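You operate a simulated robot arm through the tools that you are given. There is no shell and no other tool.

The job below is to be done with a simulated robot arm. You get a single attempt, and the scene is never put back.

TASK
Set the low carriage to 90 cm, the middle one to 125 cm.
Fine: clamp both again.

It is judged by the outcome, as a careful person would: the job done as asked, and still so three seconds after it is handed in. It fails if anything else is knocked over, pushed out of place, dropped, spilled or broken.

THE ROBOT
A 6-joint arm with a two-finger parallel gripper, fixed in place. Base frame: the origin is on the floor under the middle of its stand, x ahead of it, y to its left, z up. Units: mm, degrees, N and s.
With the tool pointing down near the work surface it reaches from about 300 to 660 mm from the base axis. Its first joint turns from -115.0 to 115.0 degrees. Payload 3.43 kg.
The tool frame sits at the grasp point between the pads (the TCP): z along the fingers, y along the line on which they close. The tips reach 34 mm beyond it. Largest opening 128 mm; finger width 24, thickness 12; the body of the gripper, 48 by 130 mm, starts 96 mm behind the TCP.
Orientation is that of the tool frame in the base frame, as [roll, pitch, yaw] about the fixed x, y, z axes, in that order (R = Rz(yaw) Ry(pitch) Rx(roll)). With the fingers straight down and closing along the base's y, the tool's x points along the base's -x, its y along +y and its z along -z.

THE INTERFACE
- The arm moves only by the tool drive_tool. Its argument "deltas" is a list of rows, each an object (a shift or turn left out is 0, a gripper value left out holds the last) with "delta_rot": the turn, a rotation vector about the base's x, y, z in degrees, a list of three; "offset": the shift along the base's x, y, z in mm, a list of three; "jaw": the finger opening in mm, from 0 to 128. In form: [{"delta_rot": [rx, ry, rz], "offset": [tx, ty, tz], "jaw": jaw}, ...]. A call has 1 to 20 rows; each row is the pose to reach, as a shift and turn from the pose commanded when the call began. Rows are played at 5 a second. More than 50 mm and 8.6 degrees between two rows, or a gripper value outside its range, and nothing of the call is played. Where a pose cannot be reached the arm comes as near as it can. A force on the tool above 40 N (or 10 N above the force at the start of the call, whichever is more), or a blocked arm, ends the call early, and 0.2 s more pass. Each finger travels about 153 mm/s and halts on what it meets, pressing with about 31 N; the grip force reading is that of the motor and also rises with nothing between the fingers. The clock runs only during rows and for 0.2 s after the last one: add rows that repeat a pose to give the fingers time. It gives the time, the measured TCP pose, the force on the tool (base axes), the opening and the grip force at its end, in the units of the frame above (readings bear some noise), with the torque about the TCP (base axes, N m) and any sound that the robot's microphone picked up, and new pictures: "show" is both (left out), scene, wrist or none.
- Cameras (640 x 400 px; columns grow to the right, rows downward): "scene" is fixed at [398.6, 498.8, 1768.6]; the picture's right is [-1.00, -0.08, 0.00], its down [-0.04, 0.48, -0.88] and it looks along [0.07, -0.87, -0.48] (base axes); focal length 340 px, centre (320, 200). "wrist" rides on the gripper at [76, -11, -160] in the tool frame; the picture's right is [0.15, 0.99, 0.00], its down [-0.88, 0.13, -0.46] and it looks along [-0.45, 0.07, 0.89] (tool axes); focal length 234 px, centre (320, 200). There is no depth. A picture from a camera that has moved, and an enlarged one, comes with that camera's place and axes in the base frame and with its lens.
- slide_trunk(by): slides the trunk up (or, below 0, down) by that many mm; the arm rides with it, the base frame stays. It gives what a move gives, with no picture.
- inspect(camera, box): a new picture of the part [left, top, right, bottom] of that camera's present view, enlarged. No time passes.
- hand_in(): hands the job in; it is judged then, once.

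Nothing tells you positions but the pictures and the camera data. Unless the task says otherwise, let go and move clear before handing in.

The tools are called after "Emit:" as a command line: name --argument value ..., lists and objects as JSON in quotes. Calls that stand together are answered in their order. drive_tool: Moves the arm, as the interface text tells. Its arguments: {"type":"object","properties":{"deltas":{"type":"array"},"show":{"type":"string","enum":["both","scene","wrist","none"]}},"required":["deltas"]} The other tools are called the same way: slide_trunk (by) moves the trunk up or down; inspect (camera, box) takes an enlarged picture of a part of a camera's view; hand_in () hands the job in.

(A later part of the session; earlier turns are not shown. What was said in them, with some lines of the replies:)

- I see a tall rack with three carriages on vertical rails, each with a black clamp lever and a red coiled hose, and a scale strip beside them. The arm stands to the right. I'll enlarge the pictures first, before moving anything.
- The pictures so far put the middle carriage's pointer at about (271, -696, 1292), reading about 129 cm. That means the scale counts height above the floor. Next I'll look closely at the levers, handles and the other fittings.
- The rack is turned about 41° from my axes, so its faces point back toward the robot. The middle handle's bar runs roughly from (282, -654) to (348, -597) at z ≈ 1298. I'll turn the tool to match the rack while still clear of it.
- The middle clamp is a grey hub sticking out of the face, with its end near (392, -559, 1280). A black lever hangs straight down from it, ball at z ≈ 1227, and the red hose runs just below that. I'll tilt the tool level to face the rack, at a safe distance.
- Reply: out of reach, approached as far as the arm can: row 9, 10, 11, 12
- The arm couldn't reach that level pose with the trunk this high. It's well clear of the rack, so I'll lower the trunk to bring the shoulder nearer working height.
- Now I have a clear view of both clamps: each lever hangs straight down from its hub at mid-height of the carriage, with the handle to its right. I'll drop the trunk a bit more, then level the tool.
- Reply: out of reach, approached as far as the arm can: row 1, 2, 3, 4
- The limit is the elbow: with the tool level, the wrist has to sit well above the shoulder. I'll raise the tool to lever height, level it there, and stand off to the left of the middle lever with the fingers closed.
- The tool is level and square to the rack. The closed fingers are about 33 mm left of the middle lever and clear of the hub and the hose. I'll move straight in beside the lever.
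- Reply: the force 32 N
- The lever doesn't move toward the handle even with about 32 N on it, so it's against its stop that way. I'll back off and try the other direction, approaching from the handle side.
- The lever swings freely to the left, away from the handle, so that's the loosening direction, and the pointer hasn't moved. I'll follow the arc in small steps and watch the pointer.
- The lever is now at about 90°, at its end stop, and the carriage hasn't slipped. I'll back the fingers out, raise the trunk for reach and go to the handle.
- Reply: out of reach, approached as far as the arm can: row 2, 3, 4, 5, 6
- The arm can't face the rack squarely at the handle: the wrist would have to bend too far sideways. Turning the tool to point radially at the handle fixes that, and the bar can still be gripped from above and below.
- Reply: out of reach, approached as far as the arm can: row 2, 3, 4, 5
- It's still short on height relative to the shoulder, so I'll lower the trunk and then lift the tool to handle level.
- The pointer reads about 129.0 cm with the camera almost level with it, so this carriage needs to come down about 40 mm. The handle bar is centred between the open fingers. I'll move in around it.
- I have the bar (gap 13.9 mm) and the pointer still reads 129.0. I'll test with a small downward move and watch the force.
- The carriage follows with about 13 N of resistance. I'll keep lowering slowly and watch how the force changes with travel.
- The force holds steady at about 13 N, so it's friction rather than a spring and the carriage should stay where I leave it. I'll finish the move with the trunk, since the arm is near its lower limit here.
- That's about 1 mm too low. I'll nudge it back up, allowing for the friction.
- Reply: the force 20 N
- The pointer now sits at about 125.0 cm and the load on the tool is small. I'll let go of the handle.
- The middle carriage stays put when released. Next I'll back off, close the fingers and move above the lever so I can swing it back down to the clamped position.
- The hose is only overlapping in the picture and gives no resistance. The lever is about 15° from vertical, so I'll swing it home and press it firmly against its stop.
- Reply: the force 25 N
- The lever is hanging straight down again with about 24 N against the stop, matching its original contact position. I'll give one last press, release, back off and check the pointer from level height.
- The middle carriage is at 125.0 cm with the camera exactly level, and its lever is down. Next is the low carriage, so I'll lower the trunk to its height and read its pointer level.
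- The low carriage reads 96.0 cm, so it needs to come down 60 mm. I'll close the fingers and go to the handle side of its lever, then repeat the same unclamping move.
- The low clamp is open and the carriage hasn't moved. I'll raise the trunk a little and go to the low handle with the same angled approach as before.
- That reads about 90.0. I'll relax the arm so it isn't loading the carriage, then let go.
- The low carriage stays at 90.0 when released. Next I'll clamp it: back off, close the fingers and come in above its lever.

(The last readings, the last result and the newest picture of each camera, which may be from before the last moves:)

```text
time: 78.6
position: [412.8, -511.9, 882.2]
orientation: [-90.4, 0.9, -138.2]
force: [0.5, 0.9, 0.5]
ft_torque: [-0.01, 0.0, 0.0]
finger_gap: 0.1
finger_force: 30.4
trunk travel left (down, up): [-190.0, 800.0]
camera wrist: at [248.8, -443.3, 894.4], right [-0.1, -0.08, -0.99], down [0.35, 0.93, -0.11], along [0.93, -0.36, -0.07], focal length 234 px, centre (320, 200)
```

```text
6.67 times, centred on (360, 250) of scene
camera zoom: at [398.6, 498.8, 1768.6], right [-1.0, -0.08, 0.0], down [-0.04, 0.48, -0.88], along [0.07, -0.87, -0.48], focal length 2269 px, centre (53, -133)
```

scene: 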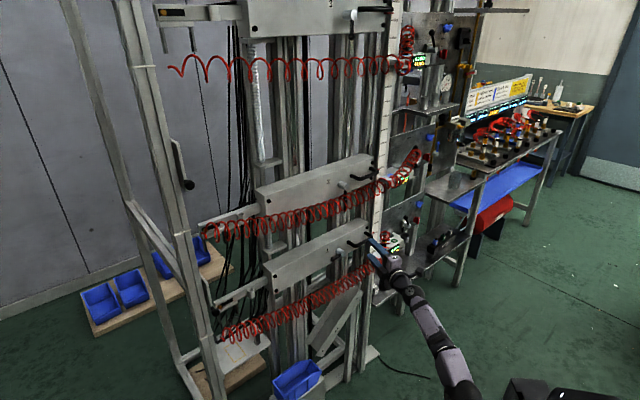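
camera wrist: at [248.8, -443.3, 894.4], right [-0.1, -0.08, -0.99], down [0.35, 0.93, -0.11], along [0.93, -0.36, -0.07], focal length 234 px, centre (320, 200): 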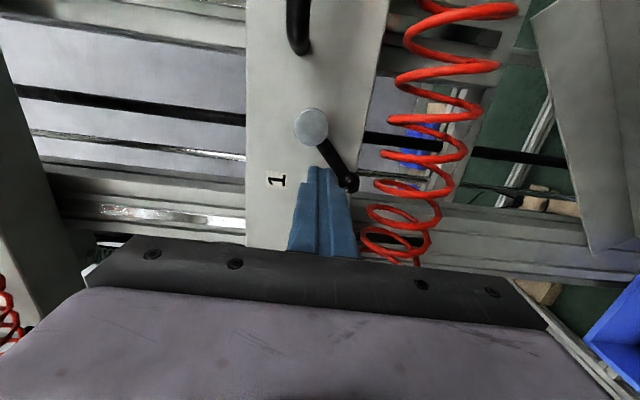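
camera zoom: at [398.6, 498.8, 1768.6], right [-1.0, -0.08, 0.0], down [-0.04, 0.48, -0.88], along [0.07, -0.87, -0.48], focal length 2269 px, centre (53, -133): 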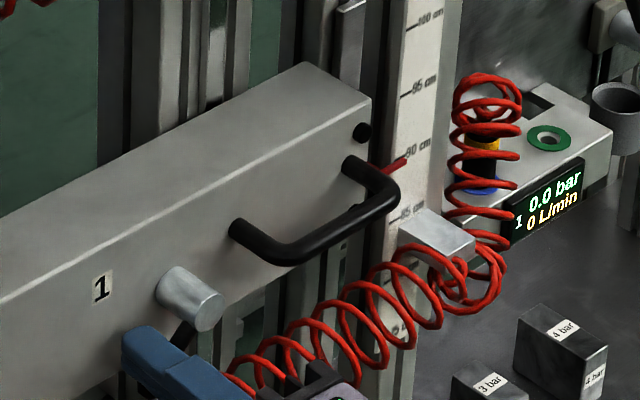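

Emit:
drive_tool --deltas '[{"offset": [-1.8, -1.6, -5.4]}, {"offset": [-3.6, -3.2, -10.8]}, {"offset": [-5.6, -5, -14]}, {"offset": [-7.6, -6.7, -17.3]}, {"offset": [-10.2, -9, -20]}, {"offset": [-12.8, -11.4, -22.7]}, {"offset": [-15.8, -14.1, -24.7]}, {"offset": [-19, -16.8, -24.7]}, {"offset": [-21, -18.7, -24.7]}, {"offset": [-23.3, -20.7, -24.7]}, {"offset": [-25.5, -22.7, -24.7]}, {"offset": [-27.3, -24.3, -24.7]}, {"offset": [-27.3, -24.3, -24.7]}]' --show "wrist"

Emit:
inspect --camera "wrist" --box '[230, 80, 390, 240]'

```text
time: 81.4
position: [392.1, -529.4, 857.5]
orientation: [-90.7, 0.7, -137.2]
force: [18.7, 28.2, -4.0]
ft_torque: [-0.1, -0.1, 0.57]
finger_gap: 0.0
finger_force: 30.7
trunk travel left (down, up): [-190.0, 800.0]
camera wrist: at [227.2, -464.7, 870.1], right [-0.11, -0.08, -0.99], down [0.34, 0.94, -0.11], along [0.94, -0.34, -0.07], focal length 234 px, centre (320, 200)
```

wrist: 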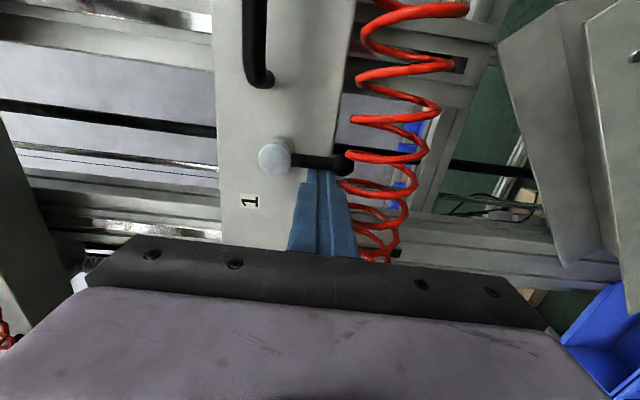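

```text
2.50 times, centred on (310, 160) of wrist
camera zoom: at [227.2, -464.7, 870.1], right [-0.11, -0.08, -0.99], down [0.34, 0.94, -0.11], along [0.94, -0.34, -0.07], focal length 585 px, centre (345, 300)
```

zoom: 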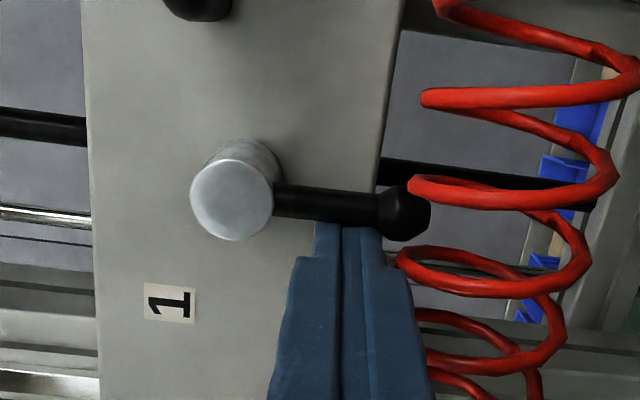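

The low lever is back at its stop with about 33 N on it, hanging straight down. I'll release, back off and read its pointer from level height.

Emit:
drive_tool --deltas '[{"offset": [9.8, 8.7, 0]}, {"offset": [16.8, 14.9, 0]}, {"offset": [-8.2, 43.1, 10]}, {"offset": [-33.2, 71.3, 20]}, {"offset": [-65.2, 42.9, 25]}, {"offset": [-97.2, 14.6, 28]}, {"offset": [-118.2, -3.4, 30]}, {"offset": [-118.2, -3.4, 30]}]'

Emit:
inspect --camera "wrist" --box '[260, 0, 380, 80]'

Emit:
inspect --camera "scene" --box '[320, 140, 410, 280]'

```text
time: 83.2
position: [266.7, -540.7, 888.7]
orientation: [-90.4, 0.9, -138.2]
force: [-0.5, -0.2, 0.6]
ft_torque: [-0.02, -0.01, -0.01]
finger_gap: 0.2
finger_force: 31.0
trunk travel left (down, up): [-190.0, 800.0]
camera wrist: at [102.1, -472.7, 900.9], right [-0.1, -0.08, -0.99], down [0.35, 0.93, -0.11], along [0.93, -0.36, -0.07], focal length 234 px, centre (320, 200)
```

scene: 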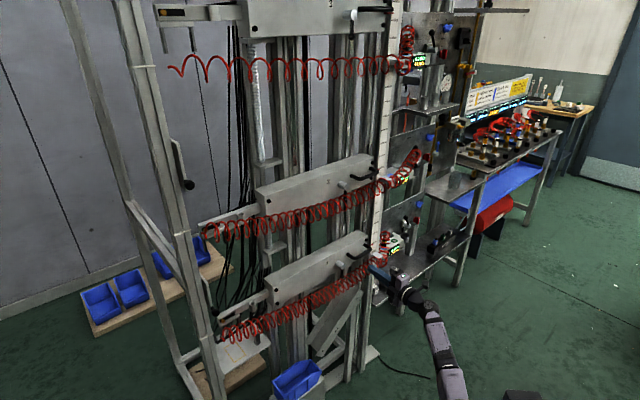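
wrist: 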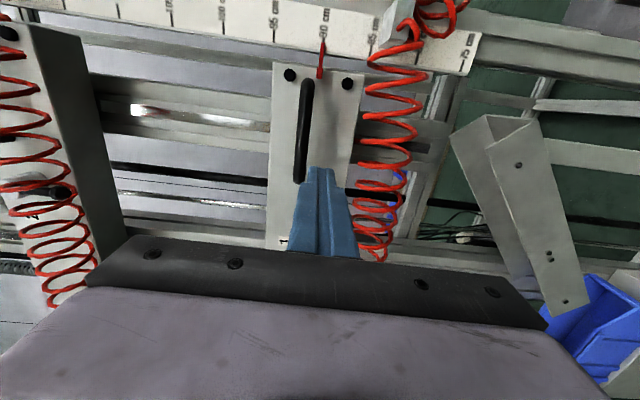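

```text
5.00 times, centred on (320, 40) of wrist
camera zoom: at [102.1, -472.7, 900.9], right [-0.1, -0.08, -0.99], down [0.35, 0.93, -0.11], along [0.93, -0.36, -0.07], focal length 1171 px, centre (320, 1000)
```

zoom: 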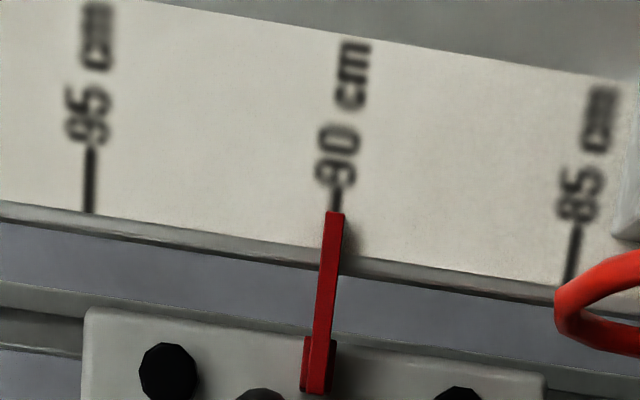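

```text
2.86 times, centred on (365, 210) of scene
camera zoom: at [398.6, 498.8, 1768.6], right [-1.0, -0.08, 0.0], down [-0.04, 0.48, -0.88], along [0.07, -0.87, -0.48], focal length 972 px, centre (191, 171)
```

zoom: 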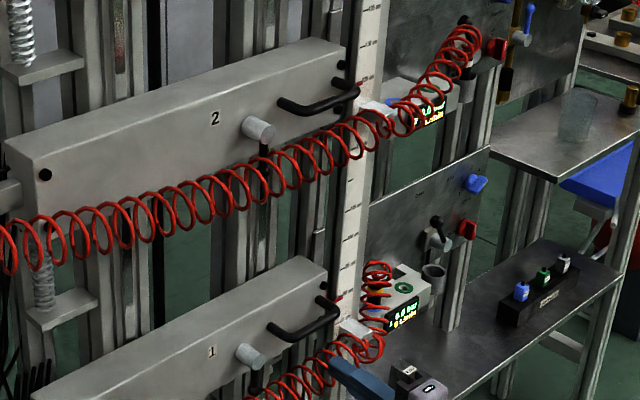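

The low carriage reads 90.0 cm and its lever is down. I'll raise the trunk and check the middle carriage again, in case moving the low one disturbed it.

Emit:
slide_trunk --by 349

Emit:
inspect --camera "wrist" --box '[260, 0, 380, 80]'

Emit:
inspect --camera "wrist" --box '[180, 0, 460, 260]'

Emit:
inspect --camera "scene" --box '[320, 220, 400, 280]'

```text
time: 86.6
position: [266.8, -541.6, 1238.4]
orientation: [-90.3, 0.9, -138.2]
force: [-0.2, -0.1, 0.6]
ft_torque: [0.03, 0.02, 0.0]
finger_gap: 0.1
finger_force: 31.0
trunk travel left (down, up): [-539.0, 451.0]
```

```text
5.00 times, centred on (320, 40) of wrist
camera zoom: at [102.4, -472.6, 1249.8], right [-0.1, -0.08, -0.99], down [0.35, 0.93, -0.11], along [0.93, -0.36, -0.07], focal length 1171 px, centre (320, 1000)
```

zoom: 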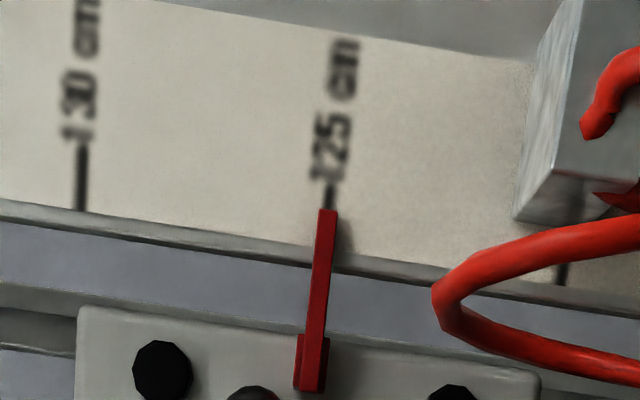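

```text
1.54 times, centred on (320, 130) of wrist
camera zoom: at [102.4, -472.6, 1249.8], right [-0.1, -0.08, -0.99], down [0.35, 0.93, -0.11], along [0.93, -0.36, -0.07], focal length 360 px, centre (320, 308)
```

zoom: 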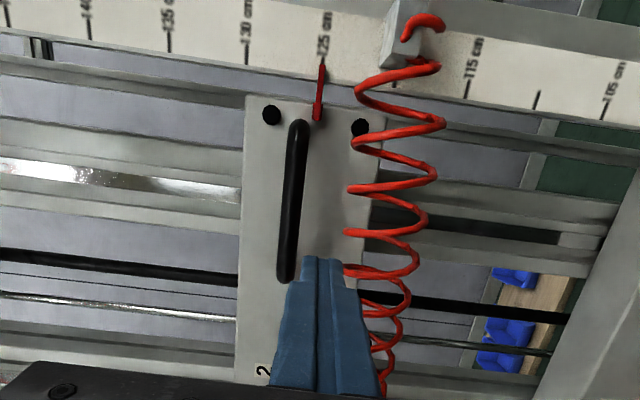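

```text
6.67 times, centred on (360, 250) of scene
camera zoom: at [398.6, 498.8, 1768.6], right [-1.0, -0.08, 0.0], down [-0.04, 0.48, -0.88], along [0.07, -0.87, -0.48], focal length 2269 px, centre (53, -133)
```

zoom: 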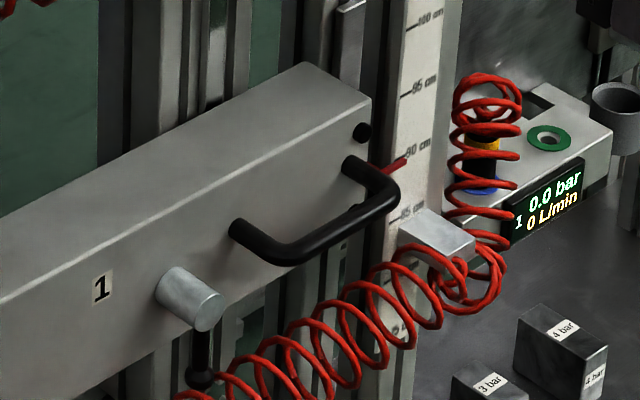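

Emit:
inspect --camera "scene" --box '[320, 160, 400, 220]'

Emit:
drive_tool --deltas '[{"offset": [-12, 28, 10]}, {"offset": [-25, 55, 20]}, {"offset": [-30, 85, 40]}, {"offset": [-30, 110, 60]}, {"offset": [-30, 130, 80]}, {"offset": [-30, 130, 80]}]'

Emit:
inspect --camera "scene" --box '[180, 130, 420, 280]'

Emit:
inspect --camera "scene" --box '[320, 160, 400, 220]'

```text
6.67 times, centred on (360, 190) of scene
camera zoom: at [398.6, 498.8, 1768.6], right [-1.0, -0.08, 0.0], down [-0.04, 0.48, -0.88], along [0.07, -0.87, -0.48], focal length 2269 px, centre (53, 267)
```

zoom: 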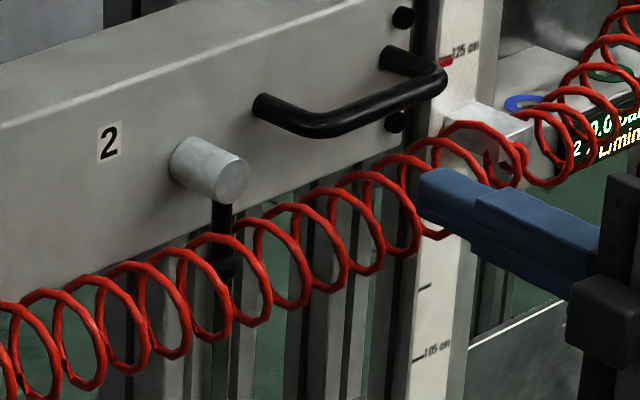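

```text
time: 88.0
position: [235.1, -413.3, 1317.4]
orientation: [-90.5, 0.8, -138.2]
force: [-0.6, 0.2, -0.2]
ft_torque: [-0.02, 0.0, 0.0]
finger_gap: 0.0
finger_force: 31.0
trunk travel left (down, up): [-539.0, 451.0]
camera wrist: at [71.0, -344.8, 1328.9], right [-0.1, -0.08, -0.99], down [0.35, 0.93, -0.11], along [0.93, -0.36, -0.07], focal length 234 px, centre (320, 200)
```

scene: 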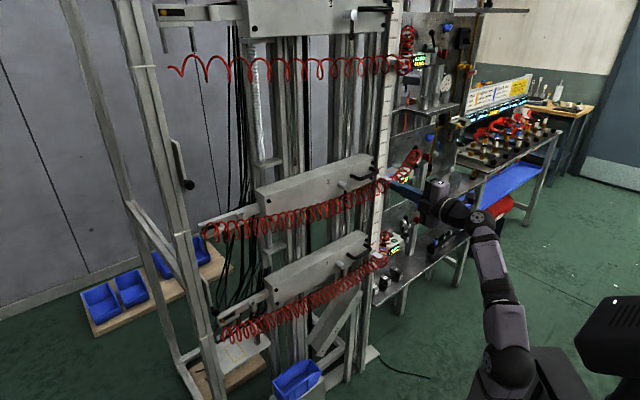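
wrist: 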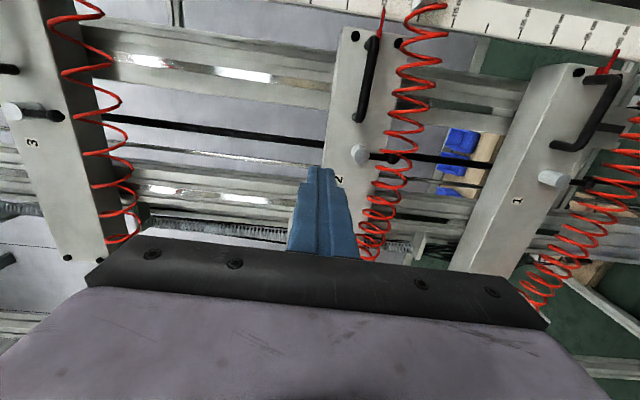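

```text
2.67 times, centred on (300, 205) of scene
camera zoom: at [398.6, 498.8, 1768.6], right [-1.0, -0.08, 0.0], down [-0.04, 0.48, -0.88], along [0.07, -0.87, -0.48], focal length 908 px, centre (373, 187)
```

zoom: 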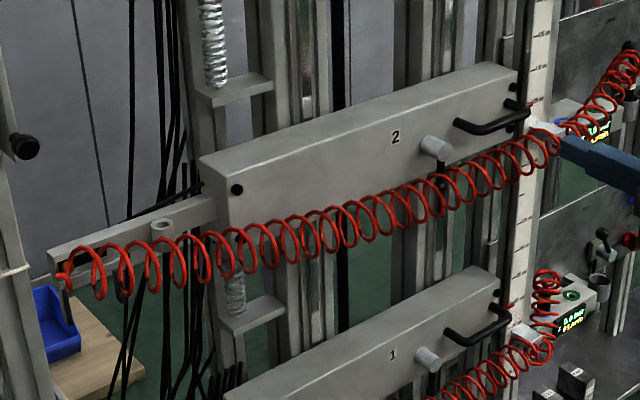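

```text
6.67 times, centred on (360, 190) of scene
camera zoom: at [398.6, 498.8, 1768.6], right [-1.0, -0.08, 0.0], down [-0.04, 0.48, -0.88], along [0.07, -0.87, -0.48], focal length 2269 px, centre (53, 267)
```

zoom: 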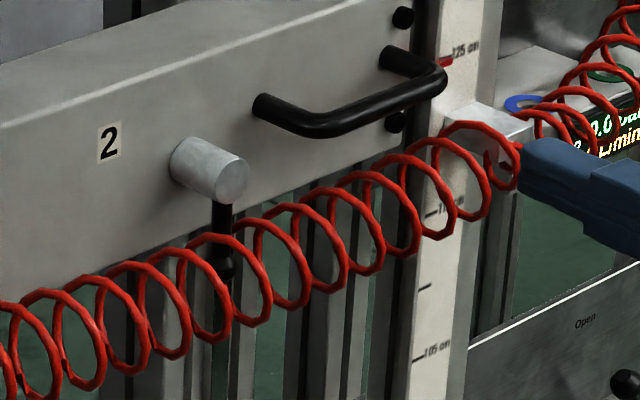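

Both carriages are set and clamped, at 125.0 cm (middle) and 90.0 cm (low). Both levers are down, the top carriage is untouched and the arm is clear of the rack. I'm handing the job in.

Emit:
hand_in

```text
The job is handed in.
```

I set the low carriage to 90 cm and the middle one to 125 cm, and clamped both again. The job is handed in, but the result hasn't come back yet.

- **Heights:** the low carriage came down from 96.0 cm and the middle from 129.0 cm. I read both scales with the camera level with the pointer after clamping. I checked the middle one again after moving the low one, and it still read 125.0 cm.
- **Clamps:** both levers are back down against their stops, where they were at the start. I didn't pull on the carriages afterwards to test how firmly they hold.
- **Rest of the rack:** I left the top carriage alone and saw nothing knocked or pushed out of place. The arm had let go and was clear of the rack.
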